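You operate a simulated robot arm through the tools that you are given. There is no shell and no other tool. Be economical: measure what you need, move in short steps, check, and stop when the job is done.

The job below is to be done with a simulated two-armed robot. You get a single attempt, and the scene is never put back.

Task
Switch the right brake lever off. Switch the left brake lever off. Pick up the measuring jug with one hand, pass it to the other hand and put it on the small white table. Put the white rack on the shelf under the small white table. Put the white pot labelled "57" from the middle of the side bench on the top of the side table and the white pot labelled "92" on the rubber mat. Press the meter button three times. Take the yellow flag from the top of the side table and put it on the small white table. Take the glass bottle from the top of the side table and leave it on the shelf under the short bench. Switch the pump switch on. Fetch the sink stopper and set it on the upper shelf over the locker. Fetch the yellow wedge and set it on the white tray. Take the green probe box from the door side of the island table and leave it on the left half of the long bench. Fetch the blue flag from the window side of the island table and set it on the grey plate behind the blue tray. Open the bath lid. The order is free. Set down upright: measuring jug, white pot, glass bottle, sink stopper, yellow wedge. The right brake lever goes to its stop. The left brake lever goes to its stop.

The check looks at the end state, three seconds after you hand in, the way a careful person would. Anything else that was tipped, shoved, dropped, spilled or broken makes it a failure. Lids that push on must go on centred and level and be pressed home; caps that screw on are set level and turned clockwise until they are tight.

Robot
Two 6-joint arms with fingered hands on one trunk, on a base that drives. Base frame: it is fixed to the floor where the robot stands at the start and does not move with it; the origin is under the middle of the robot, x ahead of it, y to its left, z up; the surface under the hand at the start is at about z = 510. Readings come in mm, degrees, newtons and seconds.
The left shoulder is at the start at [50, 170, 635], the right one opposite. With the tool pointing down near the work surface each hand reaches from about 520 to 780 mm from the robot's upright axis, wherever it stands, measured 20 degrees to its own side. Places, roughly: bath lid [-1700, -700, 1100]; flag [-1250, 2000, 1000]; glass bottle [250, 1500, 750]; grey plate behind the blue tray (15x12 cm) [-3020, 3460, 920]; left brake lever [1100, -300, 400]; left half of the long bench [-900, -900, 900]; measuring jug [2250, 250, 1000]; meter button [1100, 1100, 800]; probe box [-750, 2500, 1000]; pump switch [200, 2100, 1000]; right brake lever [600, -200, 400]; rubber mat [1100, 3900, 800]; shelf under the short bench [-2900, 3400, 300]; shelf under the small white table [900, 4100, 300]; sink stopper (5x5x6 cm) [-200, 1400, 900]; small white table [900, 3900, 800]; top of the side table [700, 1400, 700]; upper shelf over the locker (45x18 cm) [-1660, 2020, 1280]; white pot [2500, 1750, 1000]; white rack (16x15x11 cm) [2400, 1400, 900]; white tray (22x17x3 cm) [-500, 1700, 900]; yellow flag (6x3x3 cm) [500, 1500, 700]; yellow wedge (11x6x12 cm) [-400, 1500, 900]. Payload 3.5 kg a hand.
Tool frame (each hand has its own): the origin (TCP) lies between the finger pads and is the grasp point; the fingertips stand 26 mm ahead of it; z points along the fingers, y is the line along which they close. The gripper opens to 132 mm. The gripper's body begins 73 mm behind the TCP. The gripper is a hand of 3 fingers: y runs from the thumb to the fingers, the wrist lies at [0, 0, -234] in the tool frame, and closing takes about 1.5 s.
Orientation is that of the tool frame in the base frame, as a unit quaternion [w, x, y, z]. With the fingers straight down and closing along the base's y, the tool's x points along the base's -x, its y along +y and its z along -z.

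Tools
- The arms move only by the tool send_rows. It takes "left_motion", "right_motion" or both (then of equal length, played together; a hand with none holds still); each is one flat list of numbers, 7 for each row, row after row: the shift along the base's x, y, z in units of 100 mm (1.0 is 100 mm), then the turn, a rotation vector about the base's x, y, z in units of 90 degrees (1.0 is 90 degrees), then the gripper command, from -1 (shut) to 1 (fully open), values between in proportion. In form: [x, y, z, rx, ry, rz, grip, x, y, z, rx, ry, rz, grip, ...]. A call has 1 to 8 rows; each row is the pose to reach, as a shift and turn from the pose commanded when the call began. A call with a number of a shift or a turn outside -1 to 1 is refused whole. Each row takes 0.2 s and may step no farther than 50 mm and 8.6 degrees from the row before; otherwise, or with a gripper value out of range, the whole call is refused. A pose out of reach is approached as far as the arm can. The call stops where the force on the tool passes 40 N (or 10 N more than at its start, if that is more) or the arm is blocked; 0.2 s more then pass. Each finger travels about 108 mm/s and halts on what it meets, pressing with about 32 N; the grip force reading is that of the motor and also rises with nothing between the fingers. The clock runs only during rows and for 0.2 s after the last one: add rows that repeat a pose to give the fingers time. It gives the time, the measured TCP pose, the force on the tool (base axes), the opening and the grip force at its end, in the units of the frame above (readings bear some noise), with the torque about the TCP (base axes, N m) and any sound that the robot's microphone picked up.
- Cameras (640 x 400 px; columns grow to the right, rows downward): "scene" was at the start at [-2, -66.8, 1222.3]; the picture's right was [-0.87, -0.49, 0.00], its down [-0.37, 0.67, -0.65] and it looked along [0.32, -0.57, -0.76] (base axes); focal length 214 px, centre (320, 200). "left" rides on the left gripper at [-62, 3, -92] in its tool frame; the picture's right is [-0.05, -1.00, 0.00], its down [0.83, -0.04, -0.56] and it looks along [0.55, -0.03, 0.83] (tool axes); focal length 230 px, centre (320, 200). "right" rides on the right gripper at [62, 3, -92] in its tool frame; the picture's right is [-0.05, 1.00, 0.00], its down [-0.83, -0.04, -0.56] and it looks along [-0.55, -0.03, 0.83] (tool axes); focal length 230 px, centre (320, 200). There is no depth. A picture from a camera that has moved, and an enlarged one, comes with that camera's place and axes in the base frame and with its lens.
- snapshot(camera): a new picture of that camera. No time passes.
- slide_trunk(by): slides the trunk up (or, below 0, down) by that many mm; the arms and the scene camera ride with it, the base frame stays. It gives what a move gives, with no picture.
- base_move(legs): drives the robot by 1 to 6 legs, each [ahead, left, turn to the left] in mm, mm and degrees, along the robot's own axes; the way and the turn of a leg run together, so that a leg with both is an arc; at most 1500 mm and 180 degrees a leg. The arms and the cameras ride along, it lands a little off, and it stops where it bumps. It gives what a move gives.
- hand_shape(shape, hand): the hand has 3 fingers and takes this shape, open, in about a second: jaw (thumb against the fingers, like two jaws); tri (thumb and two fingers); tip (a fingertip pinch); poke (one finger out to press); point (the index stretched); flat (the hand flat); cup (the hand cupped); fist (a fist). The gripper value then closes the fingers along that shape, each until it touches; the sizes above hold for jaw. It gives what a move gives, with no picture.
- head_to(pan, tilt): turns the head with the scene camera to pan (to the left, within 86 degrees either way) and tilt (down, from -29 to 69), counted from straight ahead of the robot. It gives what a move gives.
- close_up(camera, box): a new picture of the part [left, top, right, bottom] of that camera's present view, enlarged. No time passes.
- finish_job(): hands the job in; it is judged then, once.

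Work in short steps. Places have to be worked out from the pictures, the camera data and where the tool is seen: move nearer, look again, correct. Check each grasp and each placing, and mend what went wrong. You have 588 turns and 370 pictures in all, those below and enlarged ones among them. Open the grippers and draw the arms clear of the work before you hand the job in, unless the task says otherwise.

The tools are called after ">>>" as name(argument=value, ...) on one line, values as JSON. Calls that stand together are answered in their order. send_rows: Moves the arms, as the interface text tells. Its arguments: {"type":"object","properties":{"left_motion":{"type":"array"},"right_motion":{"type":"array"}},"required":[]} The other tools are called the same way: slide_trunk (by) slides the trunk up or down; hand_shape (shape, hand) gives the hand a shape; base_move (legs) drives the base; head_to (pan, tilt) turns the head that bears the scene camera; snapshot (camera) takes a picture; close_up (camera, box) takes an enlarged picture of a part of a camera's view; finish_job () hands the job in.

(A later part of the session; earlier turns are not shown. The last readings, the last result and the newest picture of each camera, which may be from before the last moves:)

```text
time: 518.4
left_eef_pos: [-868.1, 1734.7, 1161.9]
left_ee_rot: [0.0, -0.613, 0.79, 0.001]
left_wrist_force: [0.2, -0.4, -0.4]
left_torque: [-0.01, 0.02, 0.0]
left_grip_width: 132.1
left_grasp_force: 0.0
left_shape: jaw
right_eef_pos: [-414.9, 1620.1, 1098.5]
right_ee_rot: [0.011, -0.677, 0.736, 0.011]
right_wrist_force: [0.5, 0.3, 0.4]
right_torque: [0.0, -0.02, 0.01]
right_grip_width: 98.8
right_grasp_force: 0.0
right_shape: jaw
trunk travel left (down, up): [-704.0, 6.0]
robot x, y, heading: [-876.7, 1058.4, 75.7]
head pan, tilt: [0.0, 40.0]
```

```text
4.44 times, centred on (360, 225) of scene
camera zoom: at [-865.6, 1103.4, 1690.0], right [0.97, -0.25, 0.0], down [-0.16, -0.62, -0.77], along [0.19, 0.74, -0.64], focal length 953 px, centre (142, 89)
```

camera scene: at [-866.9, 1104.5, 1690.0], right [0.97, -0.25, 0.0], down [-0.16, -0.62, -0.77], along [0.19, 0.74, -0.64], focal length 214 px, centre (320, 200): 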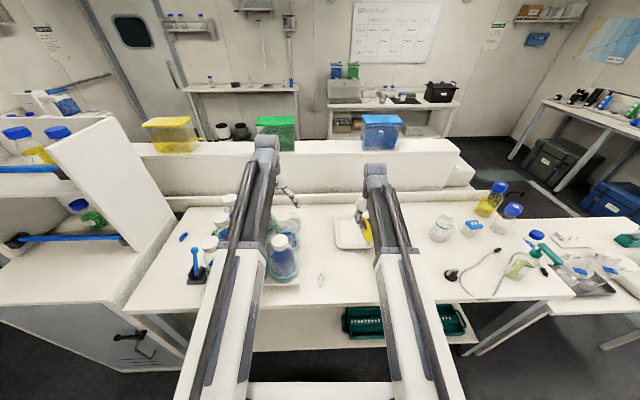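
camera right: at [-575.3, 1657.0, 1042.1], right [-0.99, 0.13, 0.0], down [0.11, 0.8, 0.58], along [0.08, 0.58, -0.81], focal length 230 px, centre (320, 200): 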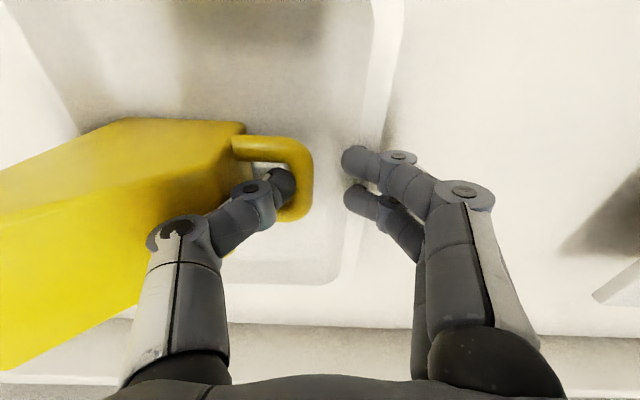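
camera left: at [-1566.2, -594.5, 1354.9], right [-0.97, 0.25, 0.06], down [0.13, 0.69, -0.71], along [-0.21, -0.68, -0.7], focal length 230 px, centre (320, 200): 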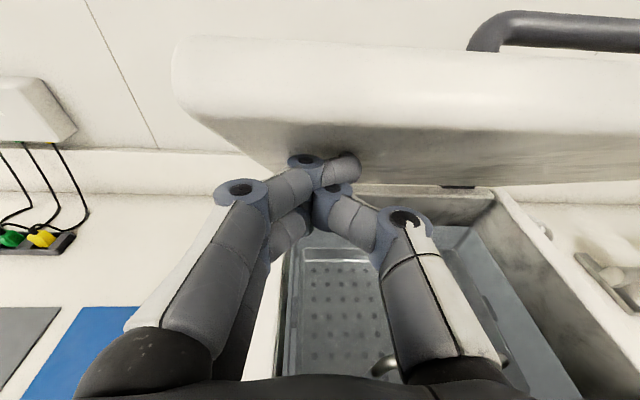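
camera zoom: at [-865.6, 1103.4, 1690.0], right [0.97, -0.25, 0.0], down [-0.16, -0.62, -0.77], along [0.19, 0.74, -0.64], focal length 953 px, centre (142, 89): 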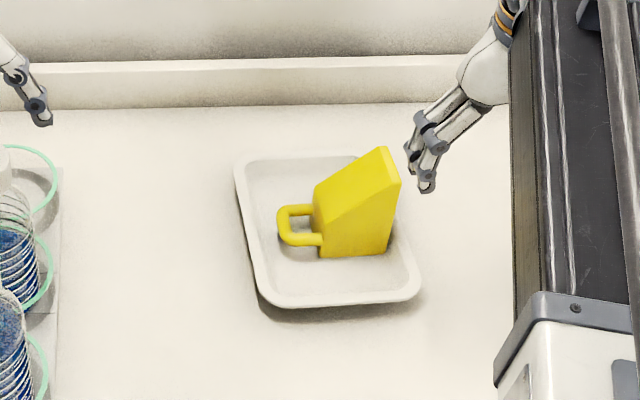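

Clear view: the wedge stands on its tall end in the tray, handle to the left. I'll grip its sides with the hand tilted 45° from the left, then roll it 90° so the base goes down. First reorient the hand above.

>>> send_rows(right_motion=[-0.05, 0.05, 0.1, 0.0261, -0.0343, -0.0774, 0.5, -0.1, 0.1, 0.2, 0.0522, -0.0686, -0.1548, 0.5, -0.2, 0.15, 0.3, 0.0783, -0.1029, -0.2322, 0.5, -0.3, 0.25, 0.4, 0.1044, -0.1372, -0.3096, 0.5, -0.4, 0.35, 0.5, 0.1305, -0.1715, -0.387, 0.5, -0.5, 0.45, 0.6, 0.1566, -0.2058, -0.4644, 0.5, -0.6, 0.55, 0.6, 0.1827, -0.2401, -0.5418, 0.5, -0.7, 0.65, 0.6, 0.2088, -0.2744, -0.6192, 0.5])

>>> send_rows(right_motion=[-0.15, 0.1, 0, 0.0261, -0.0343, -0.0774, 0.5, -0.3, 0.2, 0, 0.0522, -0.0686, -0.1548, 0.5, -0.45, 0.3, 0, 0.0783, -0.1029, -0.2322, 0.5, -0.6, 0.4, 0, 0.1044, -0.1372, -0.3096, 0.5, -0.68, 0.42, 0, 0.1305, -0.1715, -0.387, 0.5])

>>> snapshot(camera="right")

>>> snapshot(camera="scene")

```text
time: 520.2
left_eef_pos: [-869.8, 1734.5, 1162.3]
left_ee_rot: [0.0, -0.613, 0.79, 0.0]
left_wrist_force: [-0.1, -0.2, -0.8]
left_torque: [0.02, -0.04, 0.02]
left_grip_width: 131.8
left_grasp_force: 0.0
left_shape: jaw
right_eef_pos: [-486.2, 1688.3, 1159.3]
right_ee_rot: [0.271, -0.234, 0.934, -0.02]
right_wrist_force: [0.1, 0.8, 0.2]
right_torque: [-0.02, 0.0, 0.0]
right_grip_width: 98.8
right_grasp_force: 0.0
right_shape: jaw
trunk travel left (down, up): [-704.0, 6.0]
robot x, y, heading: [-873.4, 1062.9, 75.4]
head pan, tilt: [0.0, 40.0]
```

```text
time: 521.4
left_eef_pos: [-869.6, 1734.2, 1162.6]
left_ee_rot: [0.001, -0.613, 0.79, 0.0]
left_wrist_force: [0.4, 0.4, 0.2]
left_torque: [0.0, 0.01, 0.0]
left_grip_width: 131.5
left_grasp_force: 0.0
left_shape: jaw
right_eef_pos: [-553.6, 1721.0, 1159.4]
right_ee_rot: [0.395, 0.087, 0.914, -0.036]
right_wrist_force: [0.0, -0.4, 0.8]
right_torque: [-0.02, 0.02, 0.0]
right_grip_width: 99.0
right_grasp_force: 0.1
right_shape: jaw
right hand out of reach, approached as far as the arm can: row 5
trunk travel left (down, up): [-704.0, 6.0]
robot x, y, heading: [-875.1, 1059.7, 75.6]
head pan, tilt: [0.0, 40.0]
```

```text
108 pictures are left
camera right: at [-659.5, 1746.0, 1176.5], right [0.22, 0.97, 0.04], down [0.15, -0.08, 0.99], along [0.96, -0.21, -0.16], focal length 230 px, centre (320, 200)
```

right: 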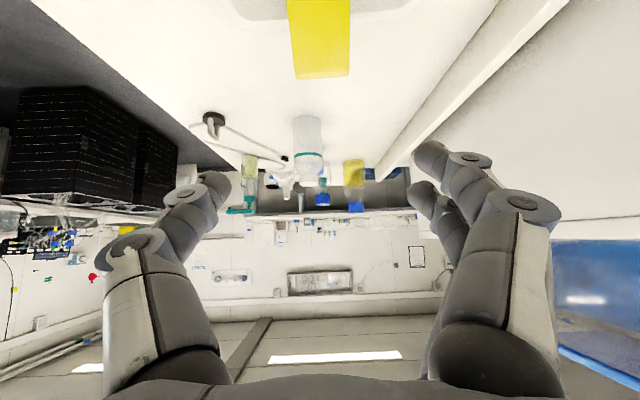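

```text
107 pictures are left
camera scene: at [-866.0, 1103.1, 1690.0], right [0.97, -0.25, 0.0], down [-0.16, -0.62, -0.77], along [0.19, 0.74, -0.64], focal length 214 px, centre (320, 200)
```

scene: 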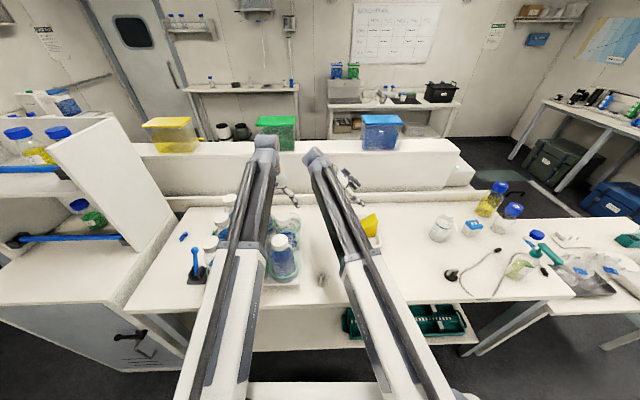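

Aligned. Descend to the pre-grasp point, then along the tool axis.

>>> send_rows(right_motion=[0, 0.03, -0.25, 0, 0, 0, 0.5, 0, 0.06, -0.5, 0, 0, 0, 0.5, 0, 0.06, -0.75, 0, 0, 0, 0.5, 0, 0.06, -1, 0, 0, 0, 0.5])

>>> send_rows(right_motion=[0, 0, -0.25, 0, 0, 0, 0.5, 0, 0, -0.5, 0, 0, 0, 0.5])

>>> snapshot(camera="right")

```text
time: 522.4
left_eef_pos: [-869.6, 1734.1, 1162.6]
left_ee_rot: [0.0, -0.612, 0.79, 0.0]
left_wrist_force: [-0.1, -1.1, 0.2]
left_torque: [0.01, 0.01, -0.02]
left_grip_width: 131.9
left_grasp_force: 0.0
left_shape: jaw
right_eef_pos: [-553.6, 1727.5, 1057.3]
right_ee_rot: [0.395, 0.087, 0.914, -0.037]
right_wrist_force: [-0.5, 0.5, 0.2]
right_torque: [0.01, -0.02, 0.01]
right_grip_width: 98.8
right_grasp_force: 0.0
right_shape: jaw
trunk travel left (down, up): [-704.0, 6.0]
robot x, y, heading: [-877.5, 1062.2, 75.4]
head pan, tilt: [0.0, 40.0]
```

```text
time: 523.0
left_eef_pos: [-869.0, 1734.2, 1161.7]
left_ee_rot: [0.0, -0.613, 0.79, 0.0]
left_wrist_force: [-0.2, 0.1, -0.4]
left_torque: [0.01, 0.01, 0.0]
left_grip_width: 132.0
left_grasp_force: 0.1
left_shape: jaw
right_eef_pos: [-554.6, 1726.6, 1010.4]
right_ee_rot: [0.395, 0.086, 0.914, -0.037]
right_wrist_force: [-0.6, 1.0, 0.7]
right_torque: [0.01, -0.02, -0.01]
right_grip_width: 98.9
right_grasp_force: 0.1
right_shape: jaw
trunk travel left (down, up): [-704.0, 6.0]
robot x, y, heading: [-876.1, 1055.8, 75.3]
head pan, tilt: [0.0, 40.0]
```

```text
106 pictures are left
camera right: at [-661.0, 1751.5, 1026.2], right [0.22, 0.97, 0.04], down [0.15, -0.07, 0.99], along [0.96, -0.21, -0.17], focal length 230 px, centre (320, 200)
```

right: 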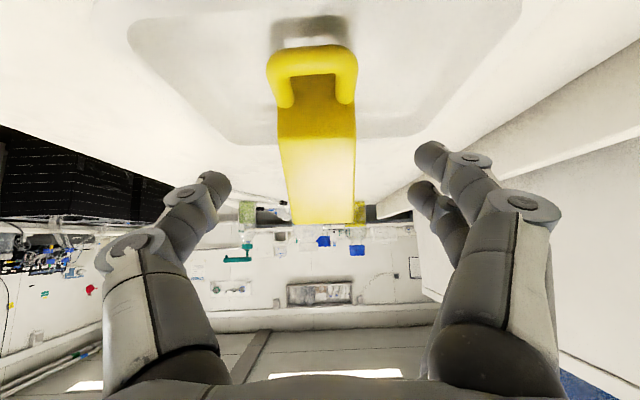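

Very clear: advance 85 mm along the tool axis and close on the body.

>>> send_rows(right_motion=[0.15, -0.03, -0.145, 0, 0, 0, 0.5, 0.3, -0.06, -0.29, 0, 0, 0, 0.5, 0.45, -0.09, -0.43, 0, 0, 0, 0.5, 0.6, -0.115, -0.57, 0, 0, 0, 0.5, 0.6, -0.115, -0.57, 0, 0, 0, 0, 0.6, -0.115, -0.57, 0, 0, 0, -1, 0.6, -0.115, -0.57, 0, 0, 0, -1])

>>> snapshot(camera="right")

```text
time: 524.6
left_eef_pos: [-867.9, 1733.0, 1163.0]
left_ee_rot: [0.0, -0.613, 0.79, 0.0]
left_wrist_force: [0.8, 0.9, 0.3]
left_torque: [-0.02, 0.0, 0.01]
left_grip_width: 131.8
left_grasp_force: 0.0
left_shape: jaw
right_eef_pos: [-493.9, 1715.9, 952.2]
right_ee_rot: [0.396, 0.086, 0.914, -0.036]
right_wrist_force: [0.7, 0.5, -0.2]
right_torque: [-0.01, 0.01, -0.02]
right_grip_width: 49.5
right_grasp_force: 32.8
right_shape: jaw
trunk travel left (down, up): [-704.0, 6.0]
robot x, y, heading: [-880.1, 1058.3, 75.5]
head pan, tilt: [0.0, 40.0]
```

```text
105 pictures are left
camera right: at [-600.4, 1741.2, 968.3], right [0.22, 0.97, 0.04], down [0.15, -0.07, 0.99], along [0.96, -0.21, -0.17], focal length 230 px, centre (320, 200)
```

right: 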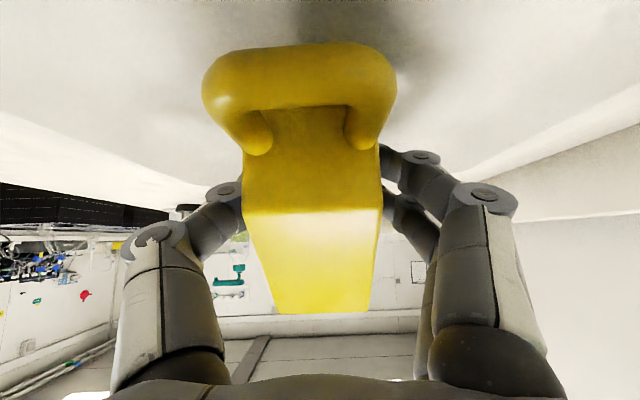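

Firm grip (49.5 mm). Lift 100 mm, then roll the wedge upright (90° about the forward axis).

>>> send_rows(right_motion=[0, 0, 0.2, 0, 0, 0, -1, 0, 0, 0.4, 0, 0, 0, -1, 0, 0, 0.6, 0, 0, 0, -1, 0, 0, 0.8, 0, 0, 0, -1, 0, 0, 1, 0, 0, 0, -1])

>>> send_rows(right_motion=[0, 0, 0, 0.0169, 0.0895, 0, -1, 0, 0, 0, 0.0338, 0.179, 0, -1, 0, 0, 0, 0.0507, 0.2685, 0, -1, 0, 0, 0, 0.0676, 0.358, 0, -1, 0, 0, 0, 0.0845, 0.4475, 0, -1, 0, 0, 0, 0.1014, 0.537, 0, -1, 0, 0, 0, 0.1183, 0.6265, 0, -1, 0, 0, 0, 0.1352, 0.716, 0, -1])

>>> send_rows(right_motion=[0, 0, 0, 0.0169, 0.0895, 0, -1, 0, 0, 0, 0.0338, 0.179, 0, -1, 0, 0, 0, 0.0508, 0.267, 0, -1])

>>> close_up(camera="scene", box=[290, 160, 420, 270])

>>> snapshot(camera="right")

```text
time: 525.8
left_eef_pos: [-868.8, 1734.3, 1162.4]
left_ee_rot: [0.001, -0.613, 0.79, 0.0]
left_wrist_force: [0.1, -0.4, 0.8]
left_torque: [-0.02, -0.04, 0.01]
left_grip_width: 132.0
left_grasp_force: 0.1
left_shape: jaw
right_eef_pos: [-493.7, 1715.3, 1050.2]
right_ee_rot: [0.396, 0.087, 0.914, -0.037]
right_wrist_force: [1.1, -0.4, -2.6]
right_torque: [0.02, 0.02, -0.02]
right_grip_width: 49.2
right_grasp_force: 31.7
right_shape: jaw
trunk travel left (down, up): [-704.0, 6.0]
robot x, y, heading: [-877.4, 1056.8, 75.9]
head pan, tilt: [0.0, 40.0]
```

```text
time: 527.6
left_eef_pos: [-869.1, 1734.1, 1163.4]
left_ee_rot: [0.0, -0.613, 0.79, 0.0]
left_wrist_force: [-0.3, 0.0, -0.5]
left_torque: [-0.03, -0.01, 0.0]
left_grip_width: 131.8
left_grasp_force: 0.1
left_shape: jaw
right_eef_pos: [-493.8, 1714.2, 1051.6]
right_ee_rot: [-0.163, 0.094, 0.982, 0.017]
right_wrist_force: [1.0, 0.8, -3.6]
right_torque: [-0.01, 0.04, -0.03]
right_grip_width: 49.2
right_grasp_force: 31.9
right_shape: jaw
trunk travel left (down, up): [-704.0, 6.0]
robot x, y, heading: [-877.7, 1060.7, 75.6]
head pan, tilt: [0.0, 40.0]
```

```text
time: 528.4
left_eef_pos: [-868.8, 1734.5, 1162.5]
left_ee_rot: [-0.001, -0.613, 0.79, 0.001]
left_wrist_force: [0.2, -0.9, -1.7]
left_torque: [-0.01, 0.01, 0.03]
left_grip_width: 131.9
left_grasp_force: 0.1
left_shape: jaw
right_eef_pos: [-505.5, 1696.7, 1050.4]
right_ee_rot: [-0.368, 0.088, 0.925, 0.035]
right_wrist_force: [-0.8, -0.9, -2.1]
right_torque: [0.0, 0.0, 0.04]
right_grip_width: 49.3
right_grasp_force: 31.9
right_shape: jaw
right hand out of reach, approached as far as the arm can: row 1, 2, 3
trunk travel left (down, up): [-704.0, 6.0]
robot x, y, heading: [-877.1, 1060.2, 75.6]
head pan, tilt: [0.0, 40.0]
```

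```text
3.64 times, centred on (355, 215) of scene
camera zoom: at [-865.6, 1103.5, 1690.0], right [0.97, -0.25, 0.0], down [-0.16, -0.62, -0.77], along [0.19, 0.74, -0.64], focal length 780 px, centre (193, 146)
```

zoom: 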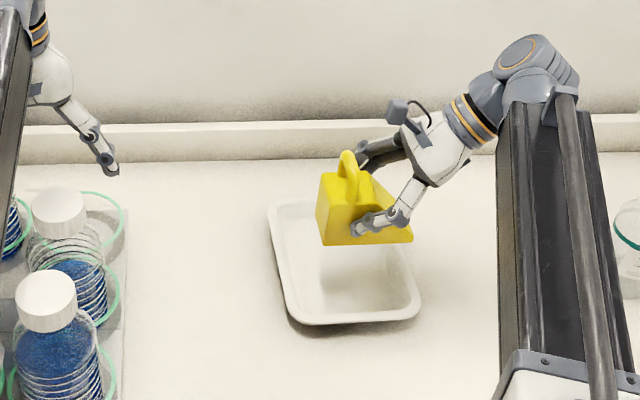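

```text
103 pictures are left
camera right: at [-487.6, 1696.4, 1158.8], right [0.22, 0.97, -0.03], down [0.96, -0.23, -0.17], along [-0.17, 0.0, -0.99], focal length 230 px, centre (320, 200)
```

right: 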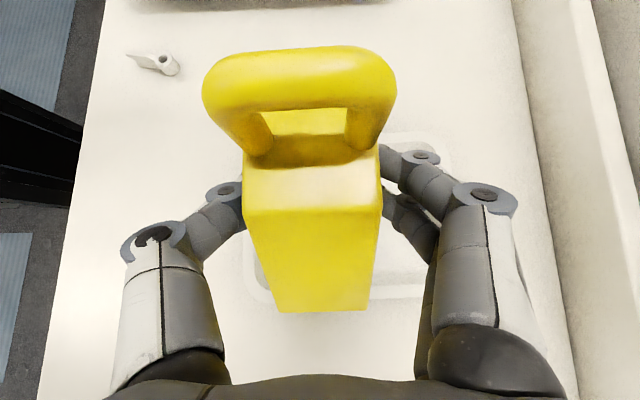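

Upright in the hand. Drive 30 mm ahead to centre it over the tray.

>>> base_move(legs=[[30, 10, 0]])

>>> snapshot(camera="right")

```text
time: 529.2
left_eef_pos: [-869.8, 1766.7, 1160.7]
left_ee_rot: [0.0, -0.613, 0.79, 0.0]
left_wrist_force: [0.8, 0.3, -0.3]
left_torque: [-0.05, -0.01, -0.03]
left_grip_width: 132.0
left_grasp_force: 0.1
left_shape: jaw
right_eef_pos: [-507.6, 1729.5, 1048.8]
right_ee_rot: [-0.366, 0.089, 0.926, 0.035]
right_wrist_force: [0.9, 0.5, -3.0]
right_torque: [-0.03, -0.01, 0.05]
right_grip_width: 49.2
right_grasp_force: 32.0
right_shape: jaw
trunk travel left (down, up): [-704.0, 6.0]
robot x, y, heading: [-877.6, 1091.3, 75.6]
head pan, tilt: [0.0, 40.0]
```

```text
102 pictures are left
camera right: at [-489.6, 1730.2, 1157.5], right [0.23, 0.97, -0.04], down [0.96, -0.23, -0.16], along [-0.17, 0.0, -0.99], focal length 230 px, centre (320, 200)
```

right: 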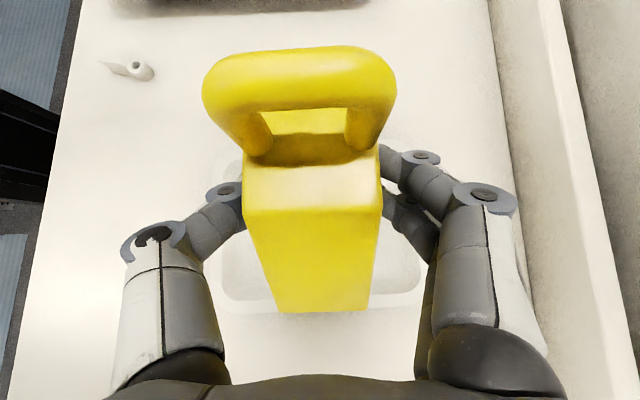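

>>> send_rows(right_motion=[-0.06, 0, -0.2, 0, 0, 0, -1, -0.08, 0, -0.4, 0, 0, 0, -1, -0.08, 0, -0.6, 0, 0, 0, -1, -0.08, 0, -0.78, 0, 0, 0, -1])

>>> send_rows(right_motion=[0, 0, -0.03, 0, 0, 0, -1, 0, 0, -0.06, 0, 0, 0, -1, 0, 0, -0.09, 0, 0, 0, -1, 0, 0, -0.12, 0, 0, 0, -1, 0, 0, -0.15, 0, 0, 0, -1])

>>> close_up(camera="scene", box=[290, 160, 420, 270])

```text
time: 530.2
left_eef_pos: [-870.5, 1766.5, 1162.6]
left_ee_rot: [-0.001, -0.613, 0.79, 0.0]
left_wrist_force: [0.4, 0.4, 0.6]
left_torque: [-0.01, -0.02, -0.01]
left_grip_width: 132.1
left_grasp_force: 0.0
left_shape: jaw
right_eef_pos: [-517.0, 1729.0, 972.0]
right_ee_rot: [-0.366, 0.088, 0.926, 0.036]
right_wrist_force: [-0.1, -0.7, -2.7]
right_torque: [-0.03, -0.01, 0.01]
right_grip_width: 49.3
right_grasp_force: 32.1
right_shape: jaw
trunk travel left (down, up): [-704.0, 6.0]
robot x, y, heading: [-879.7, 1089.6, 75.7]
head pan, tilt: [0.0, 40.0]
```

```text
time: 531.4
left_eef_pos: [-871.3, 1765.3, 1162.0]
left_ee_rot: [0.0, -0.613, 0.79, 0.0]
left_wrist_force: [-0.3, 0.4, 0.1]
left_torque: [0.0, 0.03, 0.05]
left_grip_width: 132.0
left_grasp_force: 0.0
left_shape: jaw
right_eef_pos: [-517.6, 1727.9, 956.8]
right_ee_rot: [-0.367, 0.09, 0.925, 0.037]
right_wrist_force: [0.1, 0.5, -2.3]
right_torque: [0.02, -0.01, -0.02]
right_grip_width: 49.3
right_grasp_force: 32.0
right_shape: jaw
trunk travel left (down, up): [-704.0, 6.0]
robot x, y, heading: [-877.2, 1088.6, 75.6]
head pan, tilt: [0.0, 40.0]
```

```text
3.64 times, centred on (355, 215) of scene
camera zoom: at [-867.9, 1135.7, 1690.0], right [0.97, -0.25, 0.0], down [-0.16, -0.62, -0.77], along [0.19, 0.74, -0.64], focal length 780 px, centre (193, 146)
```

zoom: 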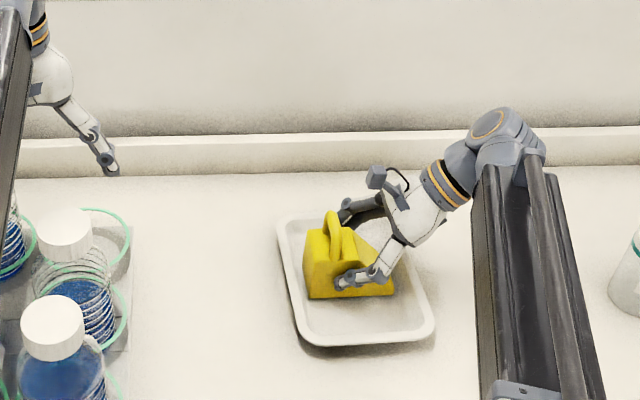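

>>> send_rows(right_motion=[0.02, -0.03, -0.03, 0, 0, 0, -1, 0.04, -0.06, -0.06, 0, 0, 0, -1, 0.04, -0.06, -0.08, 0, 0, 0, -1, 0.04, -0.06, -0.1, 0, 0, 0, -1])

```text
time: 532.4
left_eef_pos: [-871.3, 1763.8, 1165.3]
left_ee_rot: [0.001, -0.613, 0.79, 0.0]
left_wrist_force: [0.6, -0.4, 0.4]
left_torque: [-0.03, 0.01, -0.05]
left_grip_width: 132.1
left_grasp_force: 0.1
left_shape: jaw
right_eef_pos: [-512.9, 1722.3, 951.6]
right_ee_rot: [-0.368, 0.087, 0.925, 0.038]
right_wrist_force: [-0.9, 4.4, 29.8]
right_torque: [-0.09, 0.37, -0.11]
right_grip_width: 49.6
right_grasp_force: 31.7
right_shape: jaw
trunk travel left (down, up): [-704.0, 6.0]
robot x, y, heading: [-876.9, 1092.1, 75.5]
head pan, tilt: [0.0, 40.0]
```

Contact. Ease up 4 mm, open, and withdraw along the tool axis (up and east).

>>> send_rows(right_motion=[0, 0, 0.03, 0, 0, 0, -1, 0, 0, 0.04, 0, 0, 0, -0.2, 0, 0, 0.04, 0, 0, 0, 0.2, 0, 0, 0.04, 0, 0, 0, 0.5, 0.14, -0.03, 0.19, 0, 0, 0, 0.5, 0.3, -0.06, 0.35, 0, 0, 0, 0.5, 0.5, -0.1, 0.55, 0, 0, 0, 0.5, 0.8, -0.15, 0.85, 0, 0, 0, 0.5])

>>> close_up(camera="scene", box=[290, 160, 420, 270])

```text
time: 534.2
left_eef_pos: [-870.4, 1766.2, 1162.4]
left_ee_rot: [-0.001, -0.613, 0.79, 0.0]
left_wrist_force: [-0.4, 0.0, 0.5]
left_torque: [-0.01, 0.01, 0.05]
left_grip_width: 131.9
left_grasp_force: 0.1
left_shape: jaw
right_eef_pos: [-447.1, 1687.3, 1032.0]
right_ee_rot: [-0.367, 0.089, 0.925, 0.036]
right_wrist_force: [0.2, 0.5, 0.2]
right_torque: [0.02, 0.02, -0.01]
right_grip_width: 98.7
right_grasp_force: 0.1
right_shape: jaw
right hand out of reach, approached as far as the arm can: row 6, 7, 8
trunk travel left (down, up): [-704.0, 6.0]
robot x, y, heading: [-879.4, 1092.1, 75.6]
head pan, tilt: [0.0, 40.0]
```

```text
3.64 times, centred on (355, 215) of scene
camera zoom: at [-867.9, 1135.1, 1690.0], right [0.97, -0.25, 0.0], down [-0.16, -0.62, -0.77], along [0.19, 0.74, -0.64], focal length 780 px, centre (193, 146)
```

zoom: 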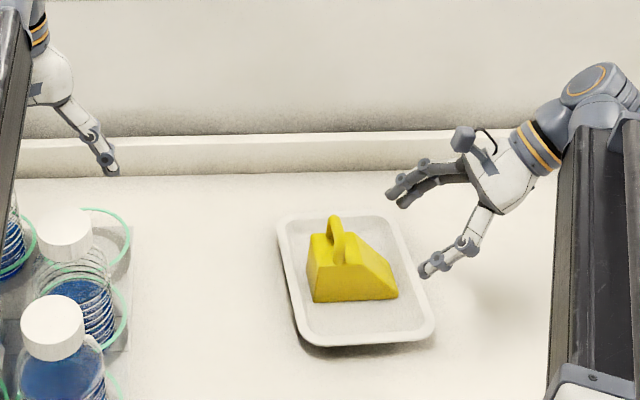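

The wedge stands upright in the tray. Now square the right hand and go for the stopper.

>>> send_rows(right_motion=[0, 0, 0.15, 0.0256, -0.0406, 0.0829, 0.5, 0, 0, 0.3, 0.0512, -0.0812, 0.1658, 0.5, 0, 0, 0.45, 0.0768, -0.1218, 0.2487, 0.5, 0, 0, 0.6, 0.1024, -0.1624, 0.3316, 0.5, 0, 0, 0.75, 0.128, -0.203, 0.4145, 0.5, 0, 0, 0.9, 0.1536, -0.2436, 0.4974, 0.5, 0, 0, 0.95, 0.1792, -0.2842, 0.5803, 0.5, 0, 0, 1, 0.2048, -0.3248, 0.6632, 0.5])

>>> send_rows(right_motion=[0, 0, 0, 0.0256, -0.0406, 0.0829, 0.5, 0, 0, 0, 0.0512, -0.0812, 0.1658, 0.5, 0, 0, 0, 0.0767, -0.1222, 0.2488, 0.5])

>>> base_move(legs=[[-170, 0, 0], [0, -340, 0]])

>>> snapshot(camera="right")

```text
time: 536.0
left_eef_pos: [-871.4, 1766.2, 1162.7]
left_ee_rot: [-0.001, -0.613, 0.79, 0.0]
left_wrist_force: [1.1, 0.2, -0.6]
left_torque: [0.01, 0.03, 0.0]
left_grip_width: 131.8
left_grasp_force: 0.1
left_shape: jaw
right_eef_pos: [-447.3, 1687.5, 1134.3]
right_ee_rot: [-0.11, -0.447, 0.888, 0.01]
right_wrist_force: [0.6, 0.2, 0.3]
right_torque: [-0.02, -0.04, -0.04]
right_grip_width: 98.7
right_grasp_force: 0.0
right_shape: jaw
right hand out of reach, approached as far as the arm can: row 1, 2, 3, 4, 5, 6, 7
trunk travel left (down, up): [-704.0, 6.0]
robot x, y, heading: [-878.0, 1090.0, 75.6]
head pan, tilt: [0.0, 40.0]
```

```text
time: 536.8
left_eef_pos: [-870.9, 1765.1, 1162.2]
left_ee_rot: [0.0, -0.612, 0.791, 0.0]
left_wrist_force: [0.3, 0.2, -0.5]
left_torque: [0.01, -0.04, -0.02]
left_grip_width: 131.7
left_grasp_force: 0.1
left_shape: jaw
right_eef_pos: [-447.5, 1686.5, 1133.8]
right_ee_rot: [0.002, -0.614, 0.789, -0.001]
right_wrist_force: [-0.5, -0.2, 0.4]
right_torque: [-0.02, 0.01, 0.01]
right_grip_width: 98.6
right_grasp_force: 0.1
right_shape: jaw
trunk travel left (down, up): [-704.0, 6.0]
robot x, y, heading: [-877.5, 1090.3, 75.6]
head pan, tilt: [0.0, 40.0]
```

```text
time: 540.1
left_eef_pos: [-593.7, 1519.0, 1162.5]
left_ee_rot: [0.0, -0.612, 0.791, 0.0]
left_wrist_force: [-0.1, 0.2, 0.5]
left_torque: [-0.01, 0.03, -0.03]
left_grip_width: 131.7
left_grasp_force: 0.0
left_shape: jaw
right_eef_pos: [-169.3, 1440.6, 1132.9]
right_ee_rot: [0.001, -0.613, 0.79, 0.0]
right_wrist_force: [0.2, -0.5, -0.8]
right_torque: [0.0, 0.07, -0.03]
right_grip_width: 99.0
right_grasp_force: 0.1
right_shape: jaw
trunk travel left (down, up): [-704.0, 6.0]
robot x, y, heading: [-602.5, 842.3, 75.3]
head pan, tilt: [0.0, 40.0]
```

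```text
99 pictures are left
camera right: at [-187.2, 1381.6, 1224.2], right [-0.95, 0.3, 0.0], down [0.25, 0.79, 0.56], along [0.17, 0.53, -0.83], focal length 230 px, centre (320, 200)
```

right: 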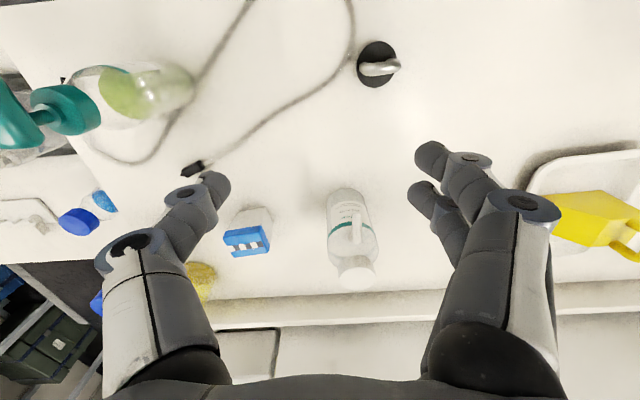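

A cable passes beside the stopper, so I yaw the right hand 90° to grip it front-to-back.

>>> send_rows(right_motion=[-0.1, -0.03, 0, 0, 0, -0.094, 0.4, -0.2, -0.06, 0, 0, 0, -0.188, 0.4, -0.3, -0.1, 0, 0, 0, -0.282, 0.4, -0.4, -0.13, 0, 0, 0, -0.376, 0.4, -0.5, -0.16, 0, 0, 0, -0.47, 0.4, -0.6, -0.2, 0, 0, 0, -0.564, 0.4, -0.7, -0.23, -0.1, 0, 0, -0.658, 0.4, -0.75, -0.24, -0.2, 0, 0, -0.752, 0.4])

>>> send_rows(right_motion=[0, 0, -0.1, 0, 0, -0.094, 0.4, 0, 0, -0.3, 0, 0, -0.188, 0.4, 0, 0, -0.5, 0, 0, -0.188, 0.4, 0, 0, -0.7, 0, 0, -0.188, 0.4])

>>> snapshot(camera="right")

```text
time: 541.9
left_eef_pos: [-593.0, 1519.5, 1162.2]
left_ee_rot: [0.0, -0.612, 0.791, 0.0]
left_wrist_force: [-0.2, 0.4, 0.5]
left_torque: [0.0, -0.02, 0.0]
left_grip_width: 132.3
left_grasp_force: 0.1
left_shape: jaw
right_eef_pos: [-242.8, 1415.6, 1115.3]
right_ee_rot: [0.001, -0.069, 0.998, -0.001]
right_wrist_force: [0.4, 0.0, 0.1]
right_torque: [0.0, -0.02, 0.01]
right_grip_width: 92.7
right_grasp_force: 0.0
right_shape: jaw
trunk travel left (down, up): [-704.0, 6.0]
robot x, y, heading: [-601.6, 843.7, 75.5]
head pan, tilt: [0.0, 40.0]
```

```text
time: 542.9
left_eef_pos: [-592.9, 1518.7, 1162.1]
left_ee_rot: [0.0, -0.612, 0.791, 0.0]
left_wrist_force: [0.1, -0.1, -0.4]
left_torque: [0.01, -0.02, 0.01]
left_grip_width: 131.9
left_grasp_force: 0.1
left_shape: jaw
right_eef_pos: [-244.1, 1415.9, 1043.1]
right_ee_rot: [0.001, 0.08, 0.997, -0.001]
right_wrist_force: [-0.2, -0.5, 0.7]
right_torque: [-0.02, -0.02, 0.01]
right_grip_width: 92.5
right_grasp_force: 0.0
right_shape: jaw
trunk travel left (down, up): [-704.0, 6.0]
robot x, y, heading: [-600.3, 843.4, 75.5]
head pan, tilt: [0.0, 40.0]
```

```text
98 pictures are left
camera right: at [-303.7, 1429.4, 1134.3], right [0.21, 0.98, 0.0], down [0.81, -0.17, 0.56], along [0.54, -0.12, -0.83], focal length 230 px, centre (320, 200)
```

right: 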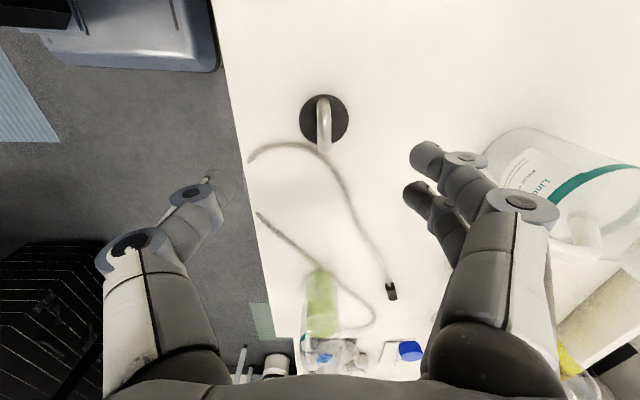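

>>> send_rows(right_motion=[-0.02, 0.02, -0.25, 0, 0, 0, 0.4, -0.04, 0.03, -0.5, 0, 0, 0, 0.3, -0.04, 0.03, -0.75, 0, 0, 0, 0.2, -0.04, 0.03, -0.95, 0, 0, 0, 0.2])

>>> snapshot(camera="right")

```text
time: 543.9
left_eef_pos: [-592.8, 1520.5, 1162.4]
left_ee_rot: [0.0, -0.612, 0.791, -0.001]
left_wrist_force: [-0.5, 0.1, 0.2]
left_torque: [0.01, -0.01, 0.02]
left_grip_width: 131.9
left_grasp_force: 0.1
left_shape: jaw
right_eef_pos: [-248.5, 1417.9, 947.0]
right_ee_rot: [0.0, 0.078, 0.997, -0.001]
right_wrist_force: [-0.9, 0.7, -0.5]
right_torque: [-0.02, -0.03, 0.01]
right_grip_width: 79.6
right_grasp_force: 0.0
right_shape: jaw
trunk travel left (down, up): [-704.0, 6.0]
robot x, y, heading: [-604.5, 844.7, 75.4]
head pan, tilt: [0.0, 40.0]
```

```text
97 pictures are left
camera right: at [-308.5, 1431.7, 1037.3], right [0.21, 0.98, 0.0], down [0.81, -0.17, 0.56], along [0.54, -0.12, -0.83], focal length 230 px, centre (320, 200)
```

right: 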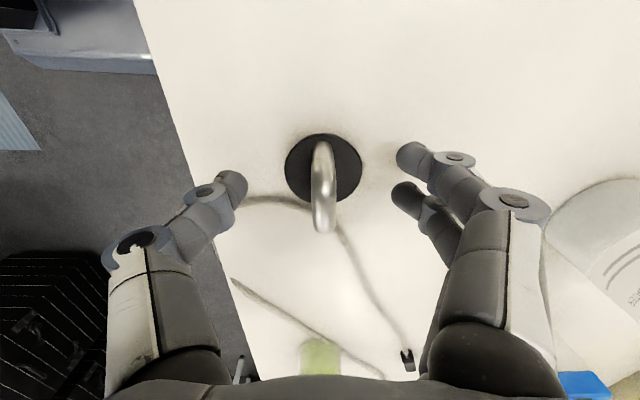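

The stopper is a flat disc with a loop. Grip the disc rim: lower to fingertip height ~903 and close.

>>> send_rows(right_motion=[0, 0.02, -0.1, 0, 0, 0, 0.2, 0, 0.02, -0.18, 0, 0, 0, 0.2, 0, 0.02, -0.18, 0, 0, 0, -0.3, 0, 0.02, -0.18, 0, 0, 0, -1, 0, 0.02, -0.18, 0, 0, 0, -1, 0, 0.02, -0.18, 0, 0, 0, -1])

>>> snapshot(camera="right")

```text
time: 545.3
left_eef_pos: [-593.8, 1520.4, 1161.8]
left_ee_rot: [0.0, -0.613, 0.79, 0.001]
left_wrist_force: [0.3, 0.7, -0.4]
left_torque: [0.01, 0.01, 0.0]
left_grip_width: 131.9
left_grasp_force: 0.0
left_shape: jaw
right_eef_pos: [-247.5, 1421.4, 928.8]
right_ee_rot: [0.0, 0.078, 0.997, -0.001]
right_wrist_force: [-0.5, 0.5, -0.2]
right_torque: [-0.02, 0.01, 0.03]
right_grip_width: 38.3
right_grasp_force: 31.6
right_shape: jaw
trunk travel left (down, up): [-704.0, 6.0]
robot x, y, heading: [-604.8, 842.7, 75.2]
head pan, tilt: [0.0, 40.0]
```

```text
96 pictures are left
camera right: at [-308.7, 1434.6, 1020.1], right [0.21, 0.98, 0.0], down [0.81, -0.17, 0.56], along [0.54, -0.12, -0.83], focal length 230 px, centre (320, 200)
```

right: 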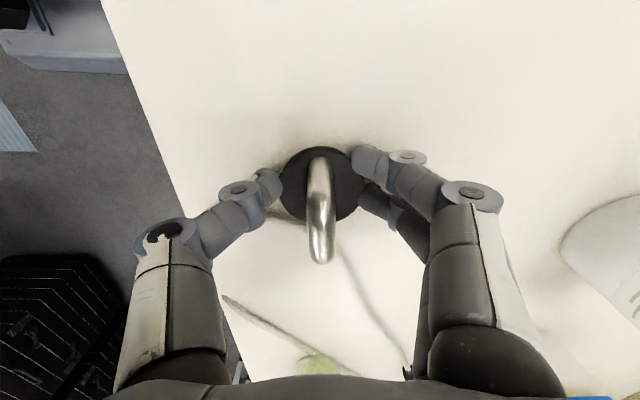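

>>> send_rows(right_motion=[0, 0, 0.2, 0, 0, 0, -1, 0, 0, 0.4, 0, 0, 0, -1, 0, 0, 0.6, 0, 0, 0, -1, 0, 0, 0.8, 0, 0, 0, -1, 0, 0, 1, 0, 0, 0, -1])

>>> send_rows(right_motion=[0, 0, 0.25, 0, 0, 0, -1, 0, 0, 0.5, 0, 0, 0, -1, 0, 0, 0.75, 0, 0, 0, -1, 0, 0, 1, 0, 0, 0, -1])

>>> snapshot(camera="right")

```text
time: 546.5
left_eef_pos: [-592.4, 1518.9, 1162.5]
left_ee_rot: [0.0, -0.612, 0.791, 0.0]
left_wrist_force: [-0.3, -0.5, 0.0]
left_torque: [0.0, 0.03, 0.01]
left_grip_width: 131.8
left_grasp_force: 0.1
left_shape: jaw
right_eef_pos: [-249.9, 1422.4, 1030.5]
right_ee_rot: [0.001, 0.078, 0.997, 0.0]
right_wrist_force: [-1.0, 0.6, -0.7]
right_torque: [-0.02, 0.02, 0.03]
right_grip_width: 38.2
right_grasp_force: 31.6
right_shape: jaw
trunk travel left (down, up): [-704.0, 6.0]
robot x, y, heading: [-603.1, 840.9, 75.3]
head pan, tilt: [0.0, 40.0]
```

```text
time: 547.5
left_eef_pos: [-592.8, 1518.9, 1163.1]
left_ee_rot: [0.0, -0.612, 0.791, 0.0]
left_wrist_force: [0.0, -0.1, 0.5]
left_torque: [0.0, -0.01, 0.01]
left_grip_width: 131.9
left_grasp_force: 0.1
left_shape: jaw
right_eef_pos: [-249.0, 1421.2, 1131.7]
right_ee_rot: [0.001, 0.078, 0.997, 0.0]
right_wrist_force: [-0.4, -0.1, -0.4]
right_torque: [-0.03, -0.01, 0.04]
right_grip_width: 38.3
right_grasp_force: 32.0
right_shape: jaw
trunk travel left (down, up): [-704.0, 6.0]
robot x, y, heading: [-604.7, 847.0, 75.5]
head pan, tilt: [0.0, 40.0]
```

```text
95 pictures are left
camera right: at [-308.0, 1434.5, 1222.1], right [0.21, 0.98, 0.0], down [0.81, -0.17, 0.56], along [0.54, -0.12, -0.83], focal length 230 px, centre (320, 200)
```

right: 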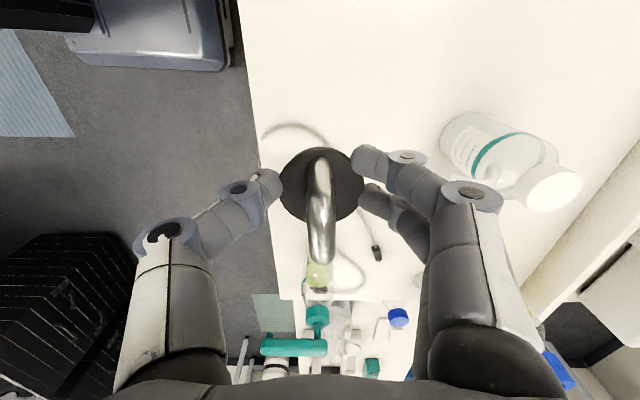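

Stopper held. Now go left toward the blue flag at the island's west end.

>>> base_move(legs=[[0, 650, 0], [60, 100, 0]])

>>> snapshot(camera="left")

>>> snapshot(camera="scene")

```text
time: 551.9
left_eef_pos: [-1291.4, 1765.8, 1162.2]
left_ee_rot: [0.001, -0.61, 0.792, 0.0]
left_wrist_force: [0.0, -0.5, -0.1]
left_torque: [-0.03, -0.02, -0.01]
left_grip_width: 131.9
left_grasp_force: 0.0
left_shape: jaw
right_eef_pos: [-947.5, 1666.5, 1131.0]
right_ee_rot: [0.0, 0.081, 0.997, -0.002]
right_wrist_force: [-0.3, -0.1, 0.1]
right_torque: [-0.01, 0.02, 0.01]
right_grip_width: 38.1
right_grasp_force: 32.3
right_shape: jaw
trunk travel left (down, up): [-704.0, 6.0]
robot x, y, heading: [-1304.8, 1092.3, 75.2]
head pan, tilt: [0.0, 40.0]
```

```text
94 pictures are left
camera left: at [-1279.5, 1826.3, 1254.6], right [0.98, -0.2, 0.0], down [-0.17, -0.81, 0.56], along [-0.11, -0.54, -0.83], focal length 230 px, centre (320, 200)
```

left: 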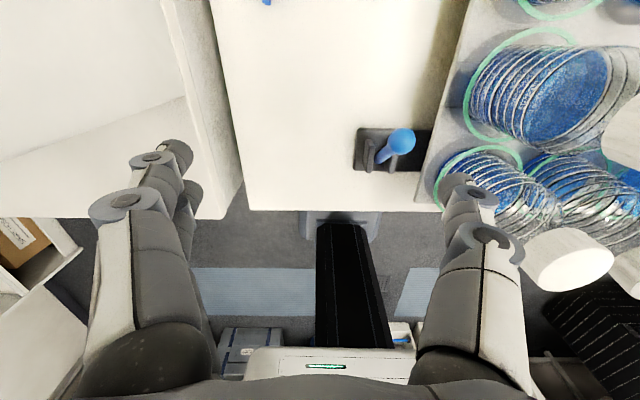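

```text
93 pictures are left
camera scene: at [-1294.6, 1136.6, 1689.9], right [0.97, -0.26, 0.0], down [-0.16, -0.62, -0.77], along [0.2, 0.74, -0.64], focal length 214 px, centre (320, 200)
```

scene: 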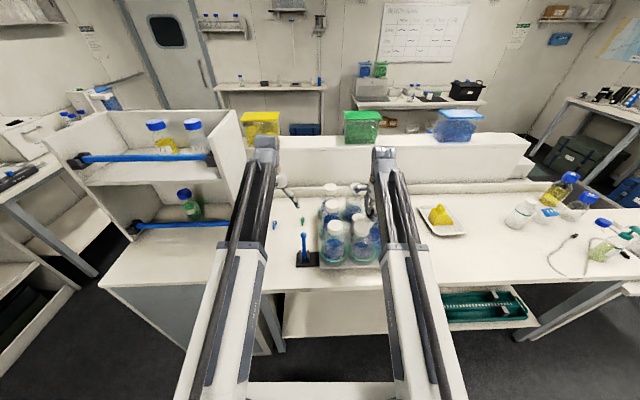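

>>> close_up(camera="scene", box=[250, 180, 350, 280])

>>> close_up(camera="scene", box=[30, 90, 270, 250])

```text
4.00 times, centred on (300, 230) of scene
camera zoom: at [-1294.6, 1136.6, 1689.9], right [0.97, -0.26, 0.0], down [-0.16, -0.62, -0.77], along [0.2, 0.74, -0.64], focal length 858 px, centre (400, 80)
```

zoom: 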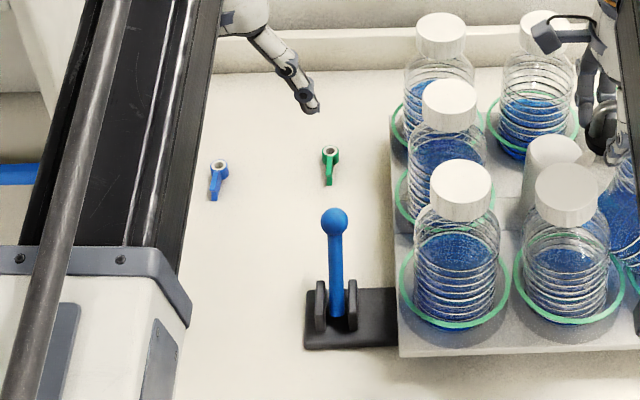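

```text
2.50 times, centred on (150, 170) of scene
camera zoom: at [-1294.6, 1136.6, 1689.9], right [0.97, -0.26, 0.0], down [-0.16, -0.62, -0.77], along [0.2, 0.74, -0.64], focal length 536 px, centre (745, 275)
```

zoom: 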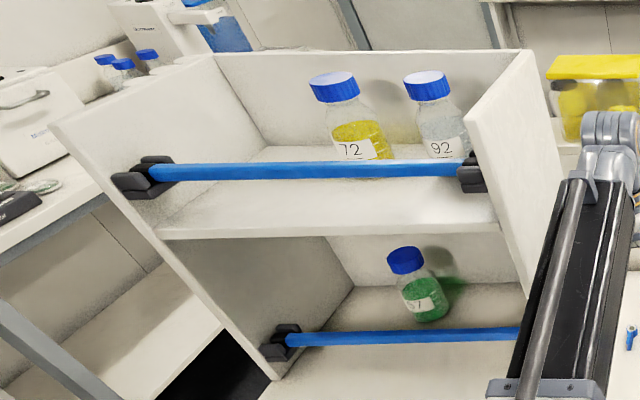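

Blue flag at ≈(-1322,1908) (a green one stands beside it). Drive ahead 90 and lower the left hand over its tail.

>>> base_move(legs=[[90, 0, 0]])

>>> send_rows(left_motion=[-0.15, 0.1, -0.2, 0, 0, 0, 0.3, -0.3, 0.2, -0.4, 0, 0, 0, -0.1, -0.45, 0.35, -0.6, 0, 0, 0, -0.2, -0.5, 0.45, -0.8, 0, 0, 0, -0.2, -0.5, 0.5, -1, 0, 0, 0, -0.2])

>>> snapshot(camera="left")

```text
time: 553.0
left_eef_pos: [-1268.6, 1853.0, 1162.8]
left_ee_rot: [0.0, -0.61, 0.792, -0.001]
left_wrist_force: [-0.3, 0.8, -0.5]
left_torque: [-0.06, 0.03, -0.01]
left_grip_width: 131.7
left_grasp_force: 0.0
left_shape: jaw
right_eef_pos: [-924.3, 1753.1, 1130.3]
right_ee_rot: [0.001, 0.081, 0.997, -0.001]
right_wrist_force: [-0.4, 0.0, -0.6]
right_torque: [0.0, 0.0, -0.02]
right_grip_width: 37.8
right_grasp_force: 31.8
right_shape: jaw
trunk travel left (down, up): [-704.0, 6.0]
robot x, y, heading: [-1282.7, 1173.0, 75.3]
head pan, tilt: [0.0, 40.0]
```

```text
time: 554.2
left_eef_pos: [-1320.2, 1901.0, 1063.2]
left_ee_rot: [0.0, -0.61, 0.792, -0.001]
left_wrist_force: [0.5, 0.3, -1.3]
left_torque: [0.01, -0.02, 0.0]
left_grip_width: 53.1
left_grasp_force: 0.1
left_shape: jaw
right_eef_pos: [-924.8, 1750.7, 1130.3]
right_ee_rot: [0.001, 0.081, 0.997, -0.001]
right_wrist_force: [-0.9, -0.1, -0.2]
right_torque: [0.0, 0.0, -0.05]
right_grip_width: 38.0
right_grasp_force: 32.0
right_shape: jaw
trunk travel left (down, up): [-704.0, 6.0]
robot x, y, heading: [-1281.0, 1178.5, 75.3]
head pan, tilt: [0.0, 40.0]
```

```text
90 pictures are left
camera left: at [-1305.7, 1961.0, 1156.0], right [0.98, -0.2, 0.0], down [-0.17, -0.81, 0.55], along [-0.11, -0.54, -0.83], focal length 230 px, centre (320, 200)
```

left: 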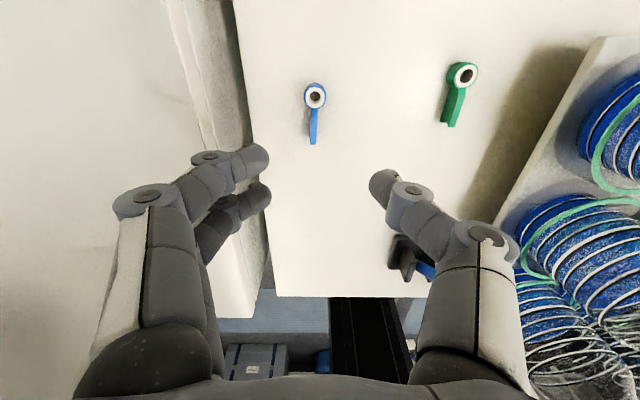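

>>> send_rows(left_motion=[-0.02, -0.02, -0.25, 0, 0, 0, -0.2, -0.05, -0.04, -0.5, 0, 0, 0, -0.2, -0.05, -0.04, -0.75, 0, 0, 0, -0.2, -0.05, -0.04, -1, 0, 0, 0, -0.2])

>>> snapshot(camera="left")

```text
time: 555.2
left_eef_pos: [-1324.7, 1897.3, 962.2]
left_ee_rot: [0.001, -0.61, 0.792, 0.0]
left_wrist_force: [-0.6, -0.2, 0.0]
left_torque: [0.01, 0.0, 0.01]
left_grip_width: 53.2
left_grasp_force: 0.0
left_shape: jaw
right_eef_pos: [-924.2, 1751.8, 1131.1]
right_ee_rot: [0.001, 0.081, 0.997, -0.001]
right_wrist_force: [-0.1, -0.5, -0.4]
right_torque: [0.0, -0.02, -0.05]
right_grip_width: 38.0
right_grasp_force: 32.0
right_shape: jaw
trunk travel left (down, up): [-704.0, 6.0]
robot x, y, heading: [-1283.8, 1176.7, 74.9]
head pan, tilt: [0.0, 40.0]
```

```text
89 pictures are left
camera left: at [-1311.4, 1957.0, 1055.0], right [0.98, -0.2, 0.0], down [-0.17, -0.81, 0.55], along [-0.11, -0.54, -0.83], focal length 230 px, centre (320, 200)
```

left: 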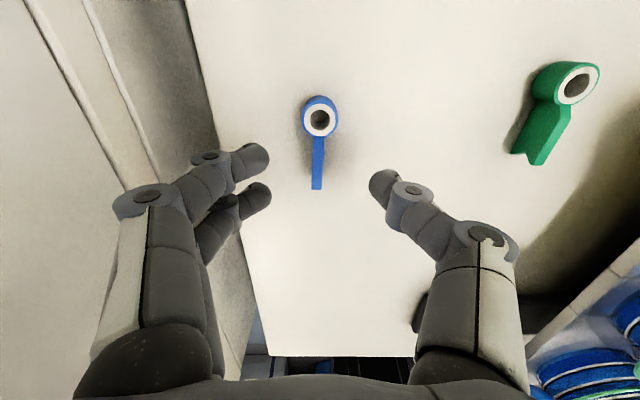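

>>> send_rows(left_motion=[0, 0, -0.12, 0, 0, 0, -0.2, 0, 0, -0.24, 0, 0, 0, -0.2, 0, 0, -0.3, 0, 0, 0, -0.2, 0, 0, -0.3, 0, 0, 0, -0.7, 0, 0, -0.3, 0, 0, 0, -1, 0, 0, -0.3, 0, 0, 0, -1])

>>> send_rows(left_motion=[0, 0, 0.2, 0, 0, 0, -1, 0, 0, 0.4, 0, 0, 0, -1, 0, 0, 0.6, 0, 0, 0, -1, 0, 0, 0.8, 0, 0, 0, -1, 0, 0, 1, 0, 0, 0, -1])

>>> snapshot(camera="left")

```text
time: 556.6
left_eef_pos: [-1325.0, 1898.0, 932.9]
left_ee_rot: [0.001, -0.611, 0.792, 0.0]
left_wrist_force: [0.3, 0.4, 1.0]
left_torque: [-0.01, 0.02, 0.0]
left_grip_width: 1.6
left_grasp_force: 31.9
left_shape: jaw
right_eef_pos: [-924.3, 1751.2, 1131.8]
right_ee_rot: [0.002, 0.082, 0.997, -0.001]
right_wrist_force: [-0.7, 0.2, -0.3]
right_torque: [0.0, 0.0, 0.02]
right_grip_width: 38.0
right_grasp_force: 31.8
right_shape: jaw
trunk travel left (down, up): [-704.0, 6.0]
robot x, y, heading: [-1285.8, 1175.1, 74.9]
head pan, tilt: [0.0, 40.0]
```

```text
time: 557.8
left_eef_pos: [-1324.9, 1898.1, 1032.8]
left_ee_rot: [0.0, -0.611, 0.792, -0.001]
left_wrist_force: [0.0, -0.5, 0.7]
left_torque: [0.01, -0.03, -0.03]
left_grip_width: 1.5
left_grasp_force: 32.1
left_shape: jaw
right_eef_pos: [-924.8, 1751.4, 1130.8]
right_ee_rot: [0.001, 0.081, 0.997, 0.0]
right_wrist_force: [-0.5, 0.2, -0.6]
right_torque: [0.01, 0.0, 0.01]
right_grip_width: 38.1
right_grasp_force: 31.8
right_shape: jaw
trunk travel left (down, up): [-704.0, 6.0]
robot x, y, heading: [-1281.4, 1175.0, 75.1]
head pan, tilt: [0.0, 40.0]
```

```text
88 pictures are left
camera left: at [-1311.7, 1958.0, 1125.8], right [0.98, -0.2, 0.0], down [-0.17, -0.81, 0.56], along [-0.11, -0.54, -0.83], focal length 230 px, centre (320, 200)
```

left: 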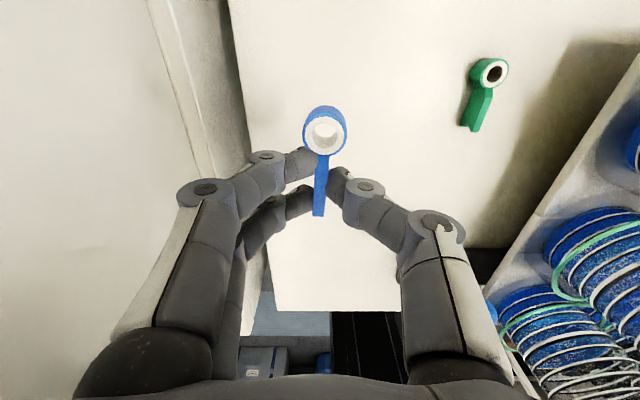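

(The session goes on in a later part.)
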